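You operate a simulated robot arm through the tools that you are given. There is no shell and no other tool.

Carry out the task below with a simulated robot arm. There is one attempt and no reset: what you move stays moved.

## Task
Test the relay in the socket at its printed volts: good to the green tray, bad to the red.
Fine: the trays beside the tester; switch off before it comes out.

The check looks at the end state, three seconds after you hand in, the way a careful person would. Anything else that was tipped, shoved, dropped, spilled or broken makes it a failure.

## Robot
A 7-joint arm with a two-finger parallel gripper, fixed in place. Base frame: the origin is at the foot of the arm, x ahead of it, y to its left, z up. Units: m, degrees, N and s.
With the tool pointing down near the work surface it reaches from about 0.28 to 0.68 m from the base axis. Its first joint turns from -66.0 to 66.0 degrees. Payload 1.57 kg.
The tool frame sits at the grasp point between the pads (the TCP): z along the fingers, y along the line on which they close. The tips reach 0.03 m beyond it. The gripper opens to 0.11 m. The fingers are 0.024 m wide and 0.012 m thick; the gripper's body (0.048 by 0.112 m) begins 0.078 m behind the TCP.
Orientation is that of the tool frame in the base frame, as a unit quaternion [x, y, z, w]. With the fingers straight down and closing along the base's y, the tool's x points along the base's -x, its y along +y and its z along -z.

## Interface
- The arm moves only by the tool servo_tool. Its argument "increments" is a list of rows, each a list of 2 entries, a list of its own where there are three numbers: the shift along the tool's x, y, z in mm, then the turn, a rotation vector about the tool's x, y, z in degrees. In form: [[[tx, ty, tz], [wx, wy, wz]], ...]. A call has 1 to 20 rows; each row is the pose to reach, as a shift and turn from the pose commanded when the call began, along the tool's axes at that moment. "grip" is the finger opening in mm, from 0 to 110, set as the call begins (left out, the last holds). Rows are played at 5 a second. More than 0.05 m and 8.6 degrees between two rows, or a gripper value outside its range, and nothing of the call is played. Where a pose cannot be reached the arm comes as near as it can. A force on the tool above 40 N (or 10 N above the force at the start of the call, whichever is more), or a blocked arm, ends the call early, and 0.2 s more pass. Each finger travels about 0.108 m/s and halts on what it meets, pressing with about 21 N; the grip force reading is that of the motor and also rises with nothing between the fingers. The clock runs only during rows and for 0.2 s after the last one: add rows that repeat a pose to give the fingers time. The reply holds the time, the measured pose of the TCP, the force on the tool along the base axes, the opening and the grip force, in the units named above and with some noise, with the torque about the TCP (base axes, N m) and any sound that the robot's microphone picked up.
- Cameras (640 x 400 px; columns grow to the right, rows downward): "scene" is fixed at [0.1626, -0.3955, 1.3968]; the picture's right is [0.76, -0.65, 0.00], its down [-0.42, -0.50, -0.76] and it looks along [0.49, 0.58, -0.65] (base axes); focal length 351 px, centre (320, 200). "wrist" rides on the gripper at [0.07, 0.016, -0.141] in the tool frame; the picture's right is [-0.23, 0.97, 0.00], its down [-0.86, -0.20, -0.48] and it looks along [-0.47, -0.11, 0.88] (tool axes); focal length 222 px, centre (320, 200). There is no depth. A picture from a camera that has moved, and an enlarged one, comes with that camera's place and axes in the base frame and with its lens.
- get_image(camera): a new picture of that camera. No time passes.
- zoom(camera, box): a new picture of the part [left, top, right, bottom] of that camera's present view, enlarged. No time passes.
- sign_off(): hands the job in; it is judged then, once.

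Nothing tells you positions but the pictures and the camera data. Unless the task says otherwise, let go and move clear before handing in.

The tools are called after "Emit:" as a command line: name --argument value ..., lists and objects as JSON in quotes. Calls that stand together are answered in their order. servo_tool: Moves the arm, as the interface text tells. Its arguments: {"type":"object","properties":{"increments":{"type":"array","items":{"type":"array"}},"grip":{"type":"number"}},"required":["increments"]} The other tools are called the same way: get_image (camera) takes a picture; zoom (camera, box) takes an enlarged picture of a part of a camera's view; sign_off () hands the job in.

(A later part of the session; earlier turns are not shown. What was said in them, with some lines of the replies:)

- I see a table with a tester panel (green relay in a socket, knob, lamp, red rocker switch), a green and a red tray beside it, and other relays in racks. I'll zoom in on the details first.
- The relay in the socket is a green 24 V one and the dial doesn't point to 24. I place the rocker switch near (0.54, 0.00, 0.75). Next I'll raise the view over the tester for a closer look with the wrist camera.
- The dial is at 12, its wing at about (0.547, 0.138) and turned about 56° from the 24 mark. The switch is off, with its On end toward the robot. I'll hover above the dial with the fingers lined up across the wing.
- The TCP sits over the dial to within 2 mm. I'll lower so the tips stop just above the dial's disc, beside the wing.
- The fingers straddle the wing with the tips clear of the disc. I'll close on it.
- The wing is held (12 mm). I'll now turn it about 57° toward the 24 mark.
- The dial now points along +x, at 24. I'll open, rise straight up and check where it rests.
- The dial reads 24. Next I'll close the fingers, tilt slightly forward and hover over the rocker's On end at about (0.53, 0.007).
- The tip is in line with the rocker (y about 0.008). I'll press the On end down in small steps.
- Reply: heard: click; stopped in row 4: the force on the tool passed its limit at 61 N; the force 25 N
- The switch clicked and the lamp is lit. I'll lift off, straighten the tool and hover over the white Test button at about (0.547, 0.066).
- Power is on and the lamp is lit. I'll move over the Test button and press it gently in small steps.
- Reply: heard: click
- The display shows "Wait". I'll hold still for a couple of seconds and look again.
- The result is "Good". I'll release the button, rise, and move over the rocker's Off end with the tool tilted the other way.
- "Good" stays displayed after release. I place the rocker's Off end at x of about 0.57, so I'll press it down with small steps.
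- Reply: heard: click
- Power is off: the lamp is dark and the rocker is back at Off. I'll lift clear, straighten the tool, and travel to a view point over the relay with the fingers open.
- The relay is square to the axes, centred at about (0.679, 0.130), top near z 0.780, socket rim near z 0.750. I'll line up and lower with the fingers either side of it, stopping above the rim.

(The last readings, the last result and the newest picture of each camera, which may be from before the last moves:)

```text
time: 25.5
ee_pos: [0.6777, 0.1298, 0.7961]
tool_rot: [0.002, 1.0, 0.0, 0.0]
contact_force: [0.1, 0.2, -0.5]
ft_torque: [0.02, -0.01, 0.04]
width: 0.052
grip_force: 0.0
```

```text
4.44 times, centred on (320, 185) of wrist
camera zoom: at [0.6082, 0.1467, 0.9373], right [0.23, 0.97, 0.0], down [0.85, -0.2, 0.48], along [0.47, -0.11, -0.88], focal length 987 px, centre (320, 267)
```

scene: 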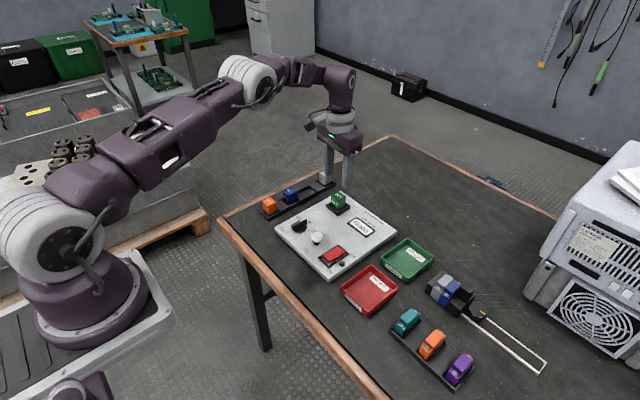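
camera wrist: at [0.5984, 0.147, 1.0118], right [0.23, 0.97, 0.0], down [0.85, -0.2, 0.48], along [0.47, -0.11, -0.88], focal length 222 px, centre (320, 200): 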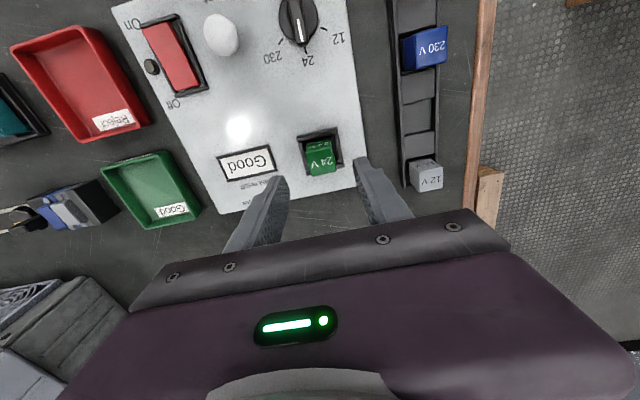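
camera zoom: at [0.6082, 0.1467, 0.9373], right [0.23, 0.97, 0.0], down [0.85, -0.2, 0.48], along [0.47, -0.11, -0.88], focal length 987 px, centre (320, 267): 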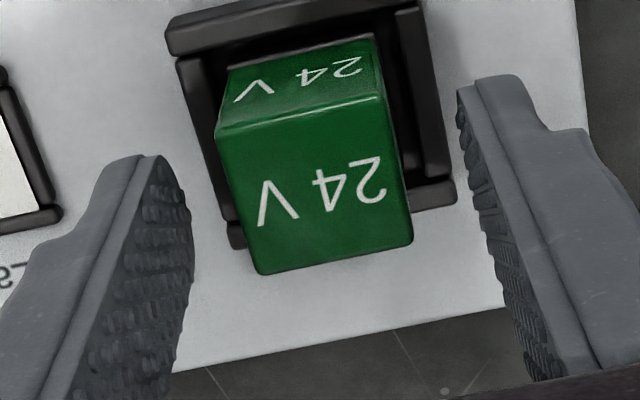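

The relay is centred between the fingers. I'll lower the last 13 mm and close.

Emit:
servo_tool --increments '[[[0, 0, 5], [0, 0, 0]], [[0, 0, 9], [0, 0, 0]], [[0, 0, 12.5], [0, 0, 0]], [[0, 0, 12.5], [0, 0, 0]]]' --grip 52

Emit:
zoom --camera "scene" --box '[305, 160, 375, 220]'

Emit:
zoom --camera "wrist" --box '[260, 140, 380, 230]'

```text
time: 26.5
ee_pos: [0.6777, 0.131, 0.7827]
tool_rot: [0.002, 1.0, 0.001, 0.002]
contact_force: [0.0, -0.5, 0.4]
ft_torque: [-0.07, -0.01, -0.02]
width: 0.0522
grip_force: 0.1
```

```text
6.67 times, centred on (340, 190) of scene
camera zoom: at [0.1626, -0.3955, 1.3968], right [0.76, -0.65, 0.0], down [-0.42, -0.5, -0.76], along [0.49, 0.58, -0.65], focal length 2343 px, centre (187, 267)
```

zoom: 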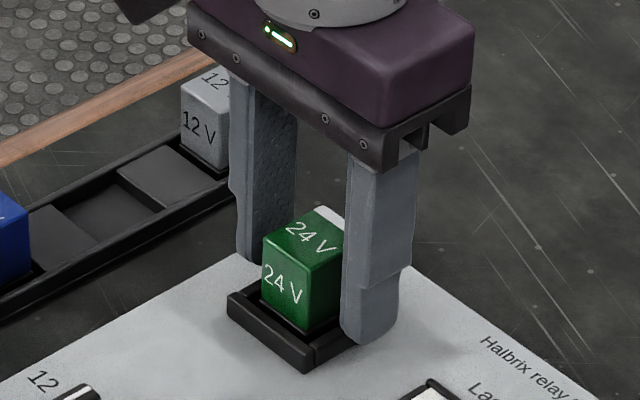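

```text
4.44 times, centred on (320, 185) of wrist
camera zoom: at [0.6081, 0.1465, 0.9248], right [0.23, 0.97, 0.0], down [0.85, -0.2, 0.48], along [0.47, -0.11, -0.88], focal length 987 px, centre (320, 267)
```

zoom: 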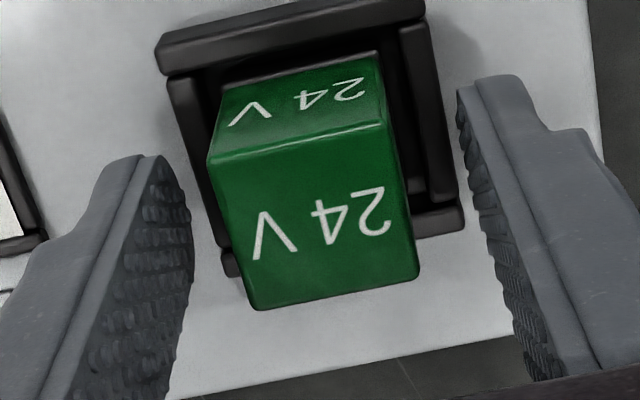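

I'll raise 2.5 mm for margin above the rim, then close on the relay and check the width.

Emit:
servo_tool --increments '[[[0, 0, -2.5], [0, 0, 0]], [[0, 0, -2.5], [0, 0, 0]]]' --grip 52

Emit:
servo_tool --increments '[[[0, 0, 0], [0, 0, 0]], [[0, 0, 0], [0, 0, 0]], [[0, 0, 0], [0, 0, 0]], [[0, 0, 0], [0, 0, 0]]]' --grip 0

Emit:
zoom --camera "scene" --box '[305, 160, 375, 220]'

Emit:
zoom --camera "wrist" --box '[260, 140, 380, 230]'

```text
time: 27.1
ee_pos: [0.6789, 0.1304, 0.7857]
tool_rot: [0.001, 1.0, 0.001, 0.001]
contact_force: [0.0, -1.4, -0.1]
ft_torque: [0.01, 0.0, 0.02]
width: 0.0519
grip_force: 0.1
```

```text
time: 28.1
ee_pos: [0.6794, 0.1289, 0.7864]
tool_rot: [0.0, 1.0, 0.001, 0.001]
contact_force: [-0.3, 0.0, 1.8]
ft_torque: [0.02, 0.01, 0.0]
width: 0.0294
grip_force: 21.0
```

```text
6.67 times, centred on (340, 190) of scene
camera zoom: at [0.1625, -0.3955, 1.3968], right [0.76, -0.65, 0.0], down [-0.42, -0.5, -0.76], along [0.49, 0.58, -0.65], focal length 2343 px, centre (187, 267)
```

zoom: 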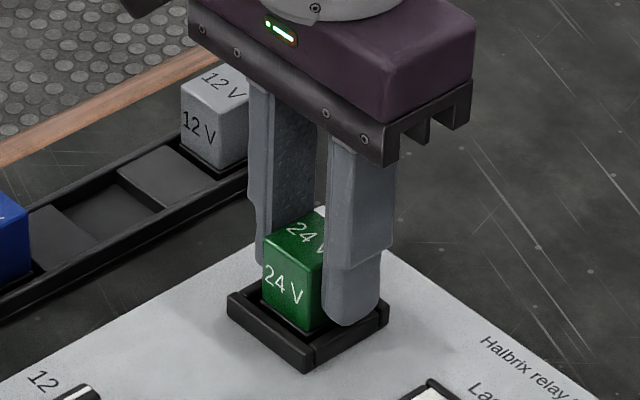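

```text
4.44 times, centred on (320, 185) of wrist
camera zoom: at [0.6084, 0.1464, 0.9273], right [0.23, 0.97, 0.0], down [0.85, -0.2, 0.48], along [0.47, -0.11, -0.88], focal length 987 px, centre (320, 267)
```

zoom: 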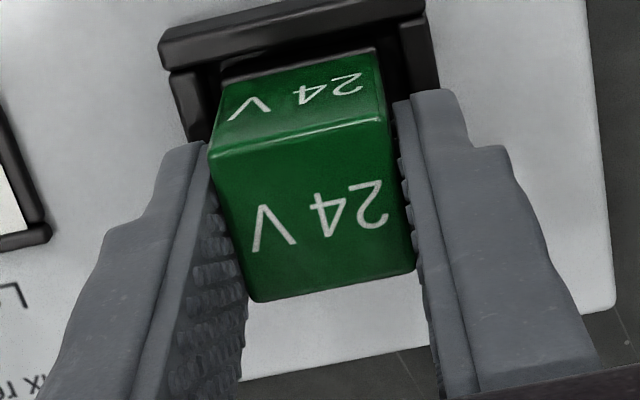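

The relay is held (29 mm). I'll pull it straight up, slowly at first.

Emit:
servo_tool --increments '[[[0, 0, -3], [0, 0, 0]], [[0, 0, -6], [0, 0, 0]], [[0, 0, -10], [0, 0, 0]], [[0, 0, -15], [0, 0, 0]], [[0, 0, -22], [0, 0, 0]], [[0, 0, -35], [0, 0, 0]], [[0, 0, -55], [0, 0, 0]], [[0, 0, -80], [0, 0, 0]], [[0, 0, -80], [0, 0, 0]]]' --grip 0

Emit:
get_image --camera "scene"

Emit:
zoom --camera "scene" --box '[285, 140, 445, 280]'

Emit:
zoom --camera "wrist" --box '[80, 100, 400, 260]'

```text
time: 30.1
ee_pos: [0.6769, 0.13, 0.8667]
tool_rot: [0.001, 1.0, 0.0, 0.0]
contact_force: [-0.1, 0.4, -0.9]
ft_torque: [0.05, 0.01, -0.02]
width: 0.0295
grip_force: 21.3
```

```text
taken
```

scene: 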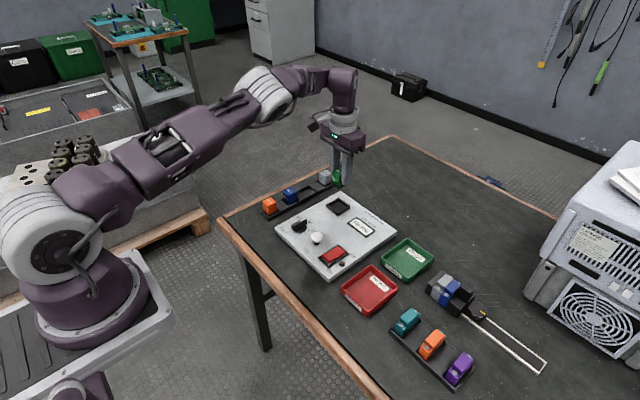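

```text
2.86 times, centred on (365, 210) of scene
camera zoom: at [0.1626, -0.3955, 1.3968], right [0.76, -0.65, 0.0], down [-0.42, -0.5, -0.76], along [0.49, 0.58, -0.65], focal length 1004 px, centre (191, 171)
```

zoom: 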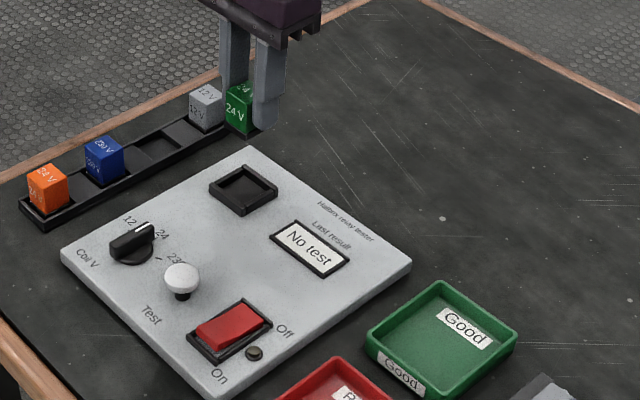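

```text
2.00 times, centred on (240, 180) of wrist
camera zoom: at [0.608, 0.1465, 1.0075], right [0.23, 0.97, 0.0], down [0.85, -0.2, 0.48], along [0.47, -0.11, -0.88], focal length 444 px, centre (480, 240)
```

zoom: 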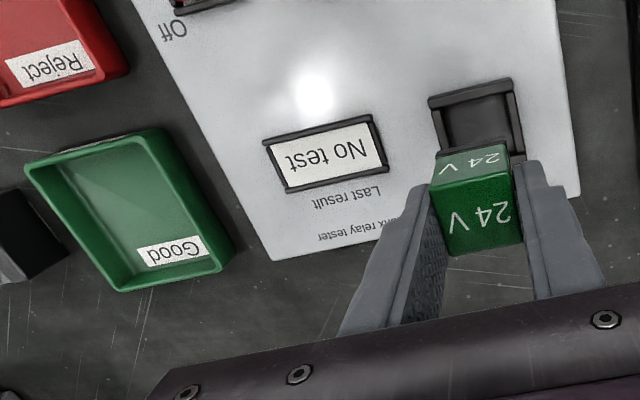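

The relay is out and the socket empty. I'll look closely at the green tray to place it well.

Emit:
zoom --camera "scene" --box '[370, 230, 450, 290]'

Emit:
zoom --camera "wrist" --box '[80, 150, 210, 260]'

Emit:
zoom --camera "scene" --box '[315, 150, 365, 200]'

```text
6.67 times, centred on (410, 260) of scene
camera zoom: at [0.1626, -0.3955, 1.3968], right [0.76, -0.65, 0.0], down [-0.42, -0.5, -0.76], along [0.49, 0.58, -0.65], focal length 2343 px, centre (-280, -200)
```

zoom: 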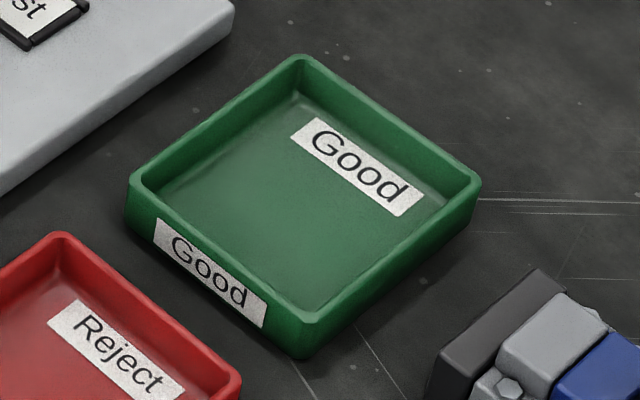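

```text
3.64 times, centred on (145, 205) of wrist
camera zoom: at [0.608, 0.1465, 1.0075], right [0.23, 0.97, 0.0], down [0.85, -0.2, 0.48], along [0.47, -0.11, -0.88], focal length 808 px, centre (956, 182)
```

zoom: 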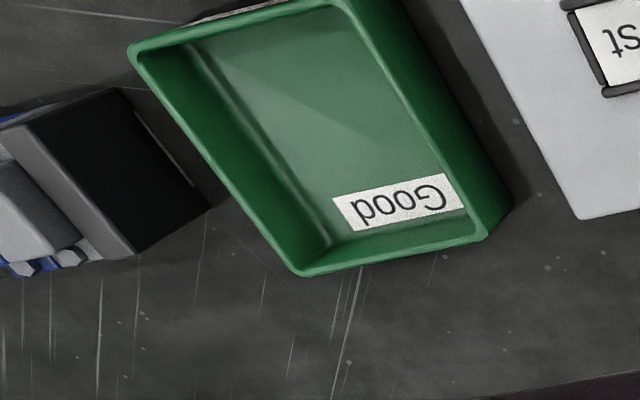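

```text
8.00 times, centred on (340, 175) of scene
camera zoom: at [0.1626, -0.3955, 1.3968], right [0.76, -0.65, 0.0], down [-0.42, -0.5, -0.76], along [0.49, 0.58, -0.65], focal length 2811 px, centre (160, 400)
```

zoom: 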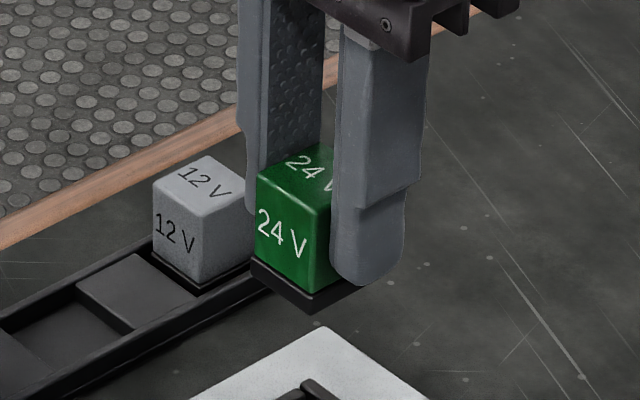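

I place the green tray at about x 0.637–0.730, y −0.153 to −0.072, rim z 0.741, with the floor near 0.72. I'll carry the relay across at this height to above the tray.

Emit:
servo_tool --increments '[[[1, -35, 0], [0, 0, 0]], [[2, -75, 0], [0, 0, 0]], [[3, -115, 0], [0, 0, 0]], [[4, -155, 0], [0, 0, 0]], [[5, -195, 0], [0, 0, 0]], [[6, -225, 0], [0, 0, 0]], [[6, -242, 0], [0, 0, 0]], [[6, -242, 0], [0, 0, 0]]]' --grip 0

Emit:
zoom --camera "scene" --box '[360, 190, 460, 290]'

Emit:
zoom --camera "wrist" --box '[240, 110, 400, 240]'

```text
time: 31.9
ee_pos: [0.6718, -0.112, 0.8651]
tool_rot: [0.001, 1.0, -0.001, 0.0]
contact_force: [-0.8, 1.0, -1.5]
ft_torque: [-0.01, 0.01, 0.02]
width: 0.0293
grip_force: 20.9
```

```text
4.00 times, centred on (410, 240) of scene
camera zoom: at [0.1626, -0.3955, 1.3968], right [0.76, -0.65, 0.0], down [-0.42, -0.5, -0.76], along [0.49, 0.58, -0.65], focal length 1406 px, centre (-40, 40)
```

zoom: 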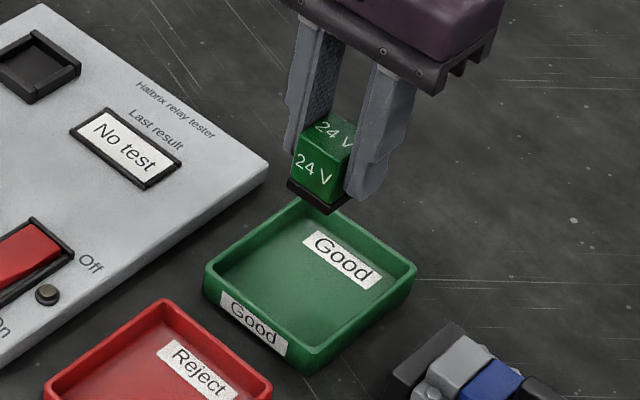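

```text
3.08 times, centred on (320, 175) of wrist
camera zoom: at [0.6015, -0.096, 1.007], right [0.23, 0.97, 0.0], down [0.85, -0.2, 0.48], along [0.47, -0.11, -0.88], focal length 684 px, centre (320, 277)
```

zoom: 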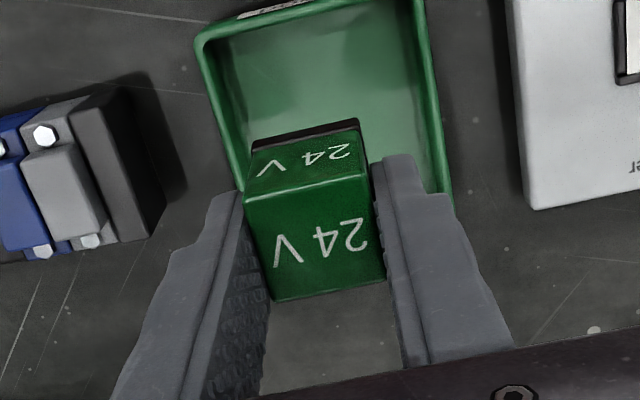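

The relay is over the tray with room all round. I'll lower it to just above the floor.

Emit:
servo_tool --increments '[[[0, 0.5, 20], [0, 0, 0]], [[0, 0.5, 45], [0, 0, 0]], [[0, 0.5, 65], [0, 0, 0]], [[0, 0.5, 80], [0, 0, 0]], [[0, 0.5, 80], [0, 0, 0]]]' --grip 0

Emit:
zoom --camera "scene" --box '[360, 210, 460, 290]'

Emit:
zoom --camera "wrist" --box '[240, 110, 400, 240]'

```text
time: 33.1
ee_pos: [0.6722, -0.1117, 0.7864]
tool_rot: [0.0, 1.0, 0.0, 0.001]
contact_force: [-0.7, 0.1, -1.2]
ft_torque: [0.02, 0.0, -0.01]
width: 0.0292
grip_force: 21.0
```

```text
5.00 times, centred on (410, 250) of scene
camera zoom: at [0.1626, -0.3955, 1.3968], right [0.76, -0.65, 0.0], down [-0.42, -0.5, -0.76], along [0.49, 0.58, -0.65], focal length 1757 px, centre (-130, -50)
```

zoom: 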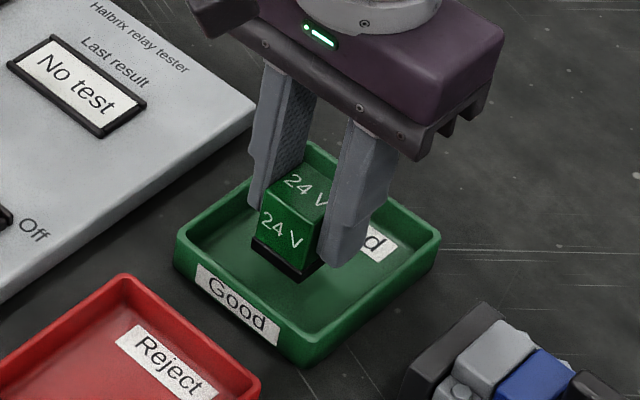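

```text
3.08 times, centred on (320, 175) of wrist
camera zoom: at [0.6021, -0.0946, 0.9271], right [0.23, 0.97, 0.0], down [0.85, -0.2, 0.48], along [0.47, -0.11, -0.88], focal length 684 px, centre (320, 277)
```

zoom: 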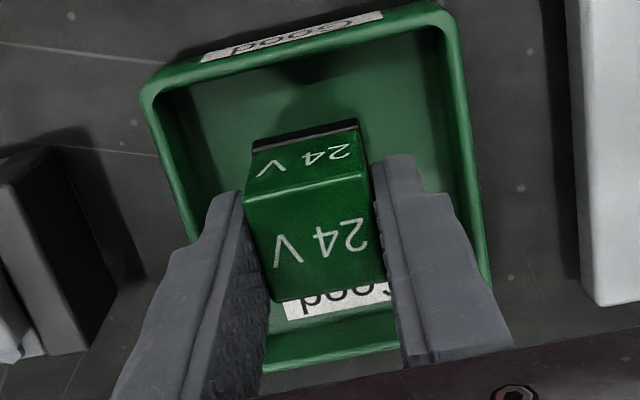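

Emit:
servo_tool --increments '[[[0, 0, 4], [0, 0, 0]], [[0, 0, 8], [0, 0, 0]], [[0, 0, 11], [0, 0, 0]], [[0, 0, 14], [0, 0, 0]], [[0, 0, 14], [0, 0, 0]]]' --grip 0

Emit:
zoom --camera "scene" --box '[370, 220, 450, 290]'

Emit:
zoom --camera "wrist" --box '[240, 110, 400, 240]'

```text
time: 34.3
ee_pos: [0.6735, -0.1121, 0.773]
tool_rot: [0.0, 1.0, 0.001, 0.0]
contact_force: [0.2, 0.3, -1.1]
ft_torque: [-0.01, 0.01, -0.01]
width: 0.0293
grip_force: 20.6
```

```text
5.71 times, centred on (410, 255) of scene
camera zoom: at [0.1626, -0.3955, 1.3968], right [0.76, -0.65, 0.0], down [-0.42, -0.5, -0.76], along [0.49, 0.58, -0.65], focal length 2008 px, centre (-194, -114)
```

zoom: 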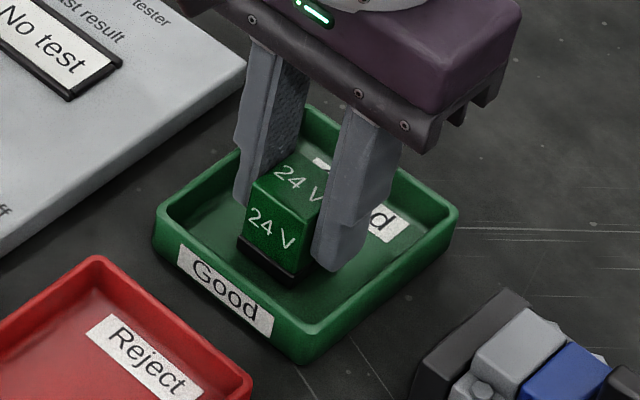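

```text
3.08 times, centred on (320, 175) of wrist
camera zoom: at [0.6021, -0.0947, 0.913], right [0.23, 0.97, 0.0], down [0.85, -0.2, 0.48], along [0.47, -0.11, -0.88], focal length 684 px, centre (320, 277)
```

zoom: 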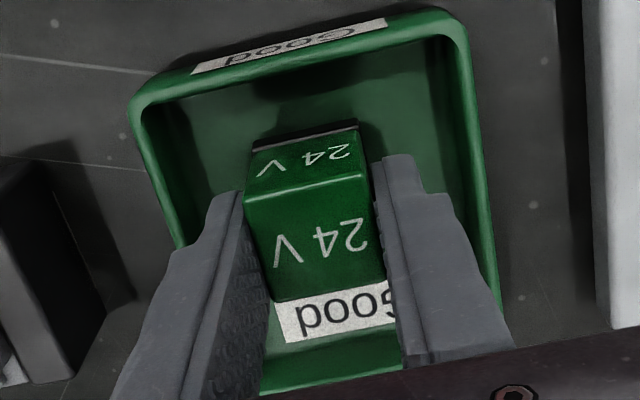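

No contact yet; I'll continue in small steps.

Emit:
servo_tool --increments '[[[0, 0, 1.5], [0, 0, 0]], [[0, 0, 3], [0, 0, 0]], [[0, 0, 4], [0, 0, 0]], [[0, 0, 4], [0, 0, 0]]]' --grip 0

Emit:
zoom --camera "scene" --box '[390, 235, 430, 275]'

```text
time: 35.3
ee_pos: [0.6711, -0.1118, 0.7668]
tool_rot: [0.001, 1.0, 0.0, 0.001]
contact_force: [-0.6, -0.1, 2.2]
ft_torque: [0.01, 0.02, 0.0]
width: 0.0292
grip_force: 21.4
```

```text
10.00 times, centred on (410, 255) of scene
camera zoom: at [0.1625, -0.3955, 1.3968], right [0.76, -0.65, 0.0], down [-0.42, -0.5, -0.76], along [0.49, 0.58, -0.65], focal length 3514 px, centre (-580, -350)
```

zoom: 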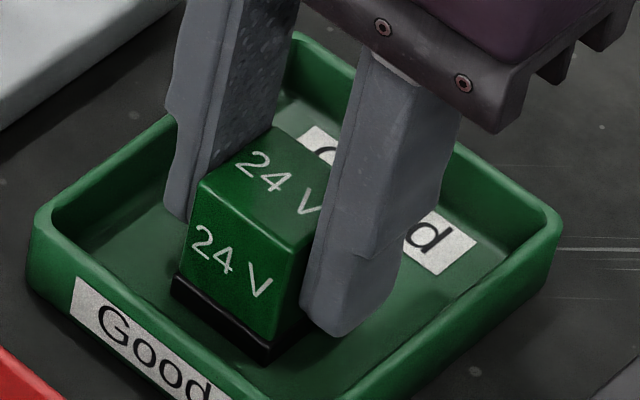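

Emit:
servo_tool --increments '[[[0, 0, 0.5], [0, 0, 0]], [[0, 0, 1], [0, 0, 0]], [[0, 0, 1], [0, 0, 0]]]' --grip 0

```text
time: 36.1
ee_pos: [0.6719, -0.1117, 0.7678]
tool_rot: [0.001, 1.0, 0.0, 0.002]
contact_force: [-4.1, 2.0, 16.1]
ft_torque: [0.04, 0.3, -0.02]
width: 0.0292
grip_force: 21.0
```

The relay is firmly on the tray floor. I'll ease off a millimetre and open the fingers just enough to clear it without touching the walls.

Emit:
servo_tool --increments '[[[0, 0, -0.8], [0, 0, 0]], [[0, 0, -0.8], [0, 0, 0]]]' --grip 0

Emit:
servo_tool --increments '[[[0, 0, 0], [0, 0, 0]], [[0, 0, 0], [0, 0, 0]], [[0, 0, 0], [0, 0, 0]]]' --grip 40

Emit:
zoom --camera "scene" --box '[380, 225, 440, 285]'

Emit:
zoom --camera "wrist" --box '[240, 110, 400, 240]'

```text
time: 36.7
ee_pos: [0.6727, -0.1109, 0.7666]
tool_rot: [0.001, 1.0, 0.0, 0.002]
contact_force: [2.9, -1.6, 7.4]
ft_torque: [-0.09, -0.08, 0.01]
width: 0.0292
grip_force: 21.1
```

```text
time: 37.5
ee_pos: [0.6717, -0.112, 0.7669]
tool_rot: [0.001, 1.0, 0.001, 0.001]
contact_force: [-0.6, -0.2, -0.9]
ft_torque: [-0.02, -0.02, 0.01]
width: 0.0402
grip_force: 0.2
```

```text
6.67 times, centred on (410, 255) of scene
camera zoom: at [0.1626, -0.3955, 1.3968], right [0.76, -0.65, 0.0], down [-0.42, -0.5, -0.76], along [0.49, 0.58, -0.65], focal length 2343 px, centre (-280, -167)
```

zoom: 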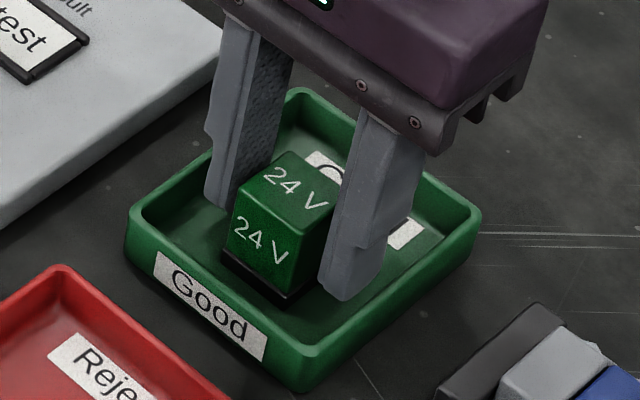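

```text
3.08 times, centred on (320, 175) of wrist
camera zoom: at [0.6019, -0.0944, 0.9085], right [0.23, 0.97, 0.0], down [0.85, -0.2, 0.48], along [0.47, -0.11, -0.88], focal length 684 px, centre (320, 277)
```

zoom: 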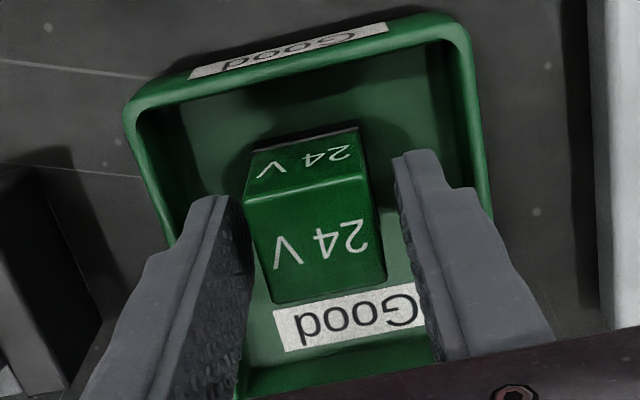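

The relay stands free on the tray floor and both fingers are clear of it and of the walls. I'll rise straight up and then back away.

Emit:
servo_tool --increments '[[[0, 0, -10], [0, 0, 0]], [[0, 0, -25], [0, 0, 0]], [[0, 0, -50], [0, 0, 0]], [[0, 0, -90], [0, 0, 0]], [[0, 0, -130], [0, 0, 0]], [[30, 20, -170], [0, 0, 0]], [[70, 50, -190], [0, 0, 0]], [[110, 80, -200], [0, 0, 0]], [[150, 110, -200], [0, 0, 0]], [[150, 110, -200], [0, 0, 0]]]' --grip 40

Emit:
get_image --camera "scene"

Emit:
zoom --camera "scene" --box '[260, 160, 440, 290]'

Emit:
zoom --camera "scene" --box '[370, 220, 450, 290]'

```text
refused: row 6 steps farther than a row can; nothing moved
```

```text
taken
```

scene: 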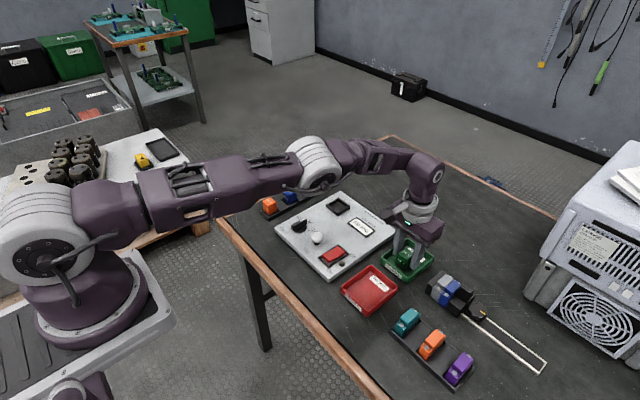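

```text
3.08 times, centred on (350, 225) of scene
camera zoom: at [0.1626, -0.3955, 1.3968], right [0.76, -0.65, 0.0], down [-0.42, -0.5, -0.76], along [0.49, 0.58, -0.65], focal length 1081 px, centre (228, 123)
```

zoom: 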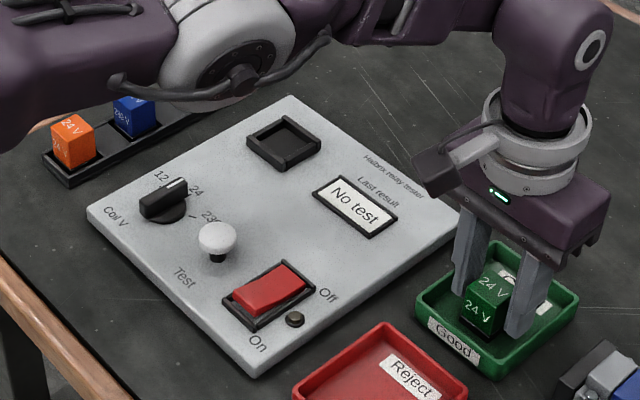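

```text
5.71 times, centred on (410, 255) of scene
camera zoom: at [0.1626, -0.3955, 1.3968], right [0.76, -0.65, 0.0], down [-0.42, -0.5, -0.76], along [0.49, 0.58, -0.65], focal length 2008 px, centre (-194, -114)
```

zoom: 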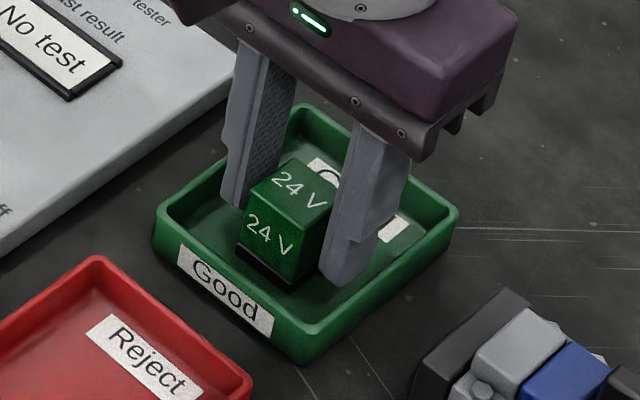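

That call was refused because one step was too long; nothing moved. I'll repeat the rise with smaller steps.

Emit:
servo_tool --increments '[[[0, 0, -10], [0, 0, 0]], [[0, 0, -25], [0, 0, 0]], [[0, 0, -50], [0, 0, 0]], [[0, 0, -85], [0, 0, 0]], [[0, 0, -120], [0, 0, 0]], [[0, 0, -155], [0, 0, 0]], [[25, 15, -180], [0, 0, 0]], [[55, 35, -190], [0, 0, 0]], [[90, 55, -195], [0, 0, 0]], [[125, 75, -200], [0, 0, 0]], [[150, 90, -200], [0, 0, 0]], [[150, 90, -200], [0, 0, 0]]]' --grip 40

Emit:
get_image --camera "scene"

Emit:
zoom --camera "scene" --box '[260, 160, 440, 290]'

Emit:
zoom --camera "scene" --box '[370, 220, 450, 290]'

```text
time: 40.1
ee_pos: [0.5229, -0.0197, 0.9667]
tool_rot: [0.001, 1.0, 0.0, 0.001]
contact_force: [-0.1, -0.3, 1.0]
ft_torque: [0.02, 0.0, -0.02]
width: 0.0405
grip_force: 0.1
```

```text
taken
```

scene: 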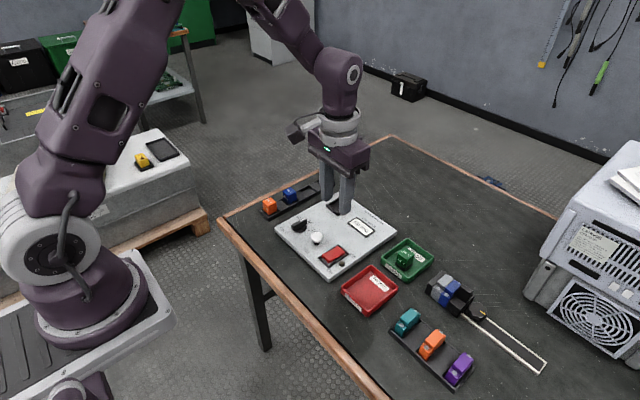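

```text
3.08 times, centred on (350, 225) of scene
camera zoom: at [0.1626, -0.3955, 1.3968], right [0.76, -0.65, 0.0], down [-0.42, -0.5, -0.76], along [0.49, 0.58, -0.65], focal length 1081 px, centre (228, 123)
```

zoom: 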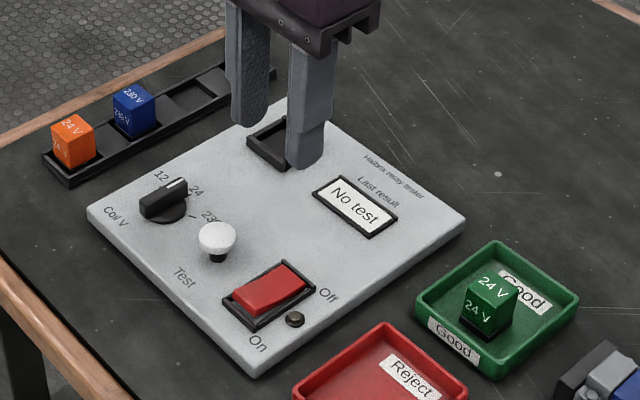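

```text
5.71 times, centred on (410, 255) of scene
camera zoom: at [0.1626, -0.3955, 1.3968], right [0.76, -0.65, 0.0], down [-0.42, -0.5, -0.76], along [0.49, 0.58, -0.65], focal length 2008 px, centre (-194, -114)
```

zoom: 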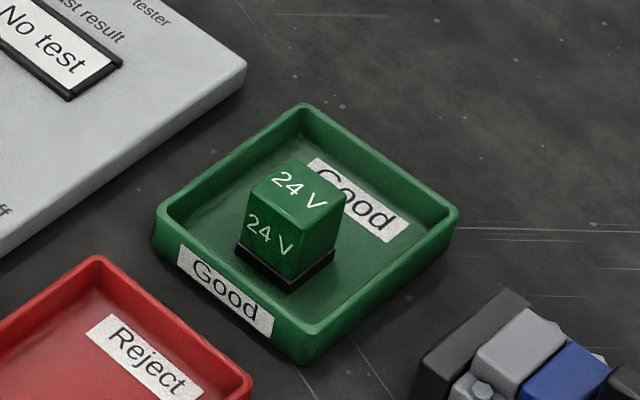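

The relay stands in the green tray, the switch is off and the arm is clear. One last look checks that nothing else was disturbed.

Emit:
get_image --camera "wrist"

Emit:
zoom --camera "scene" --box '[240, 140, 400, 280]'

```text
taken
camera wrist: at [0.4518, -0.0034, 1.1086], right [0.23, 0.97, 0.0], down [0.85, -0.2, 0.48], along [0.47, -0.11, -0.88], focal length 222 px, centre (320, 200)
```

wrist: 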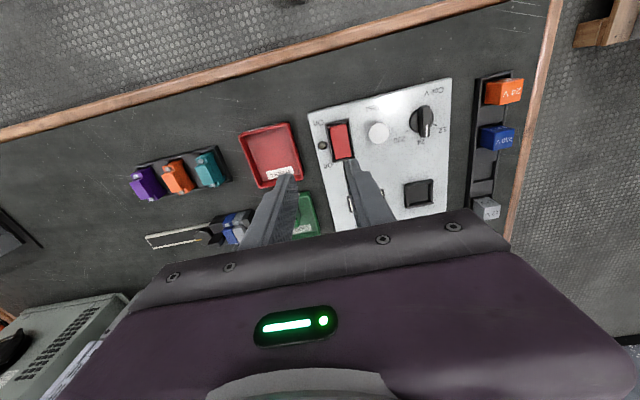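

```text
2.86 times, centred on (320, 210) of scene
camera zoom: at [0.1626, -0.3955, 1.3968], right [0.76, -0.65, 0.0], down [-0.42, -0.5, -0.76], along [0.49, 0.58, -0.65], focal length 1004 px, centre (320, 171)
```

zoom: 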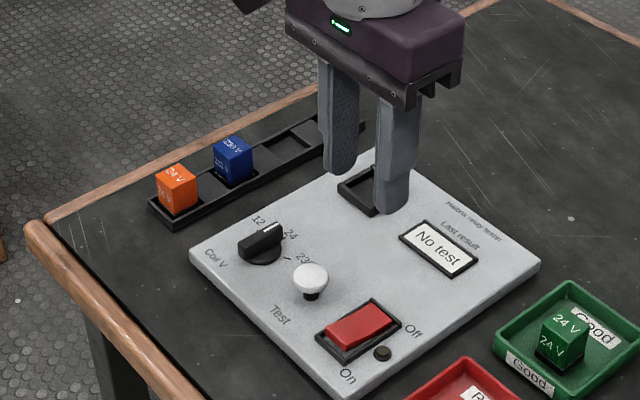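

All the other relays are in their racks, the tester is off and unmoved, and the tested 24 V relay stands in the green "Good" tray. I'm handing in.

Emit:
sign_off

```text
The job is handed in.
```

The 24 V relay from the socket tested "Good" with the dial at 24, and it now stands upright in the green tray. I switched the tester off before pulling the relay out.

In the last pictures the tester and trays were where they started. The other relays were still in their racks, and the arm was clear with the gripper empty. The dial is still at 24; it was at 12 when I began.

The first press on the rocker peaked at 61 N, over the 40 N limit, so that move stopped early. The switch worked normally afterward, both on and off.
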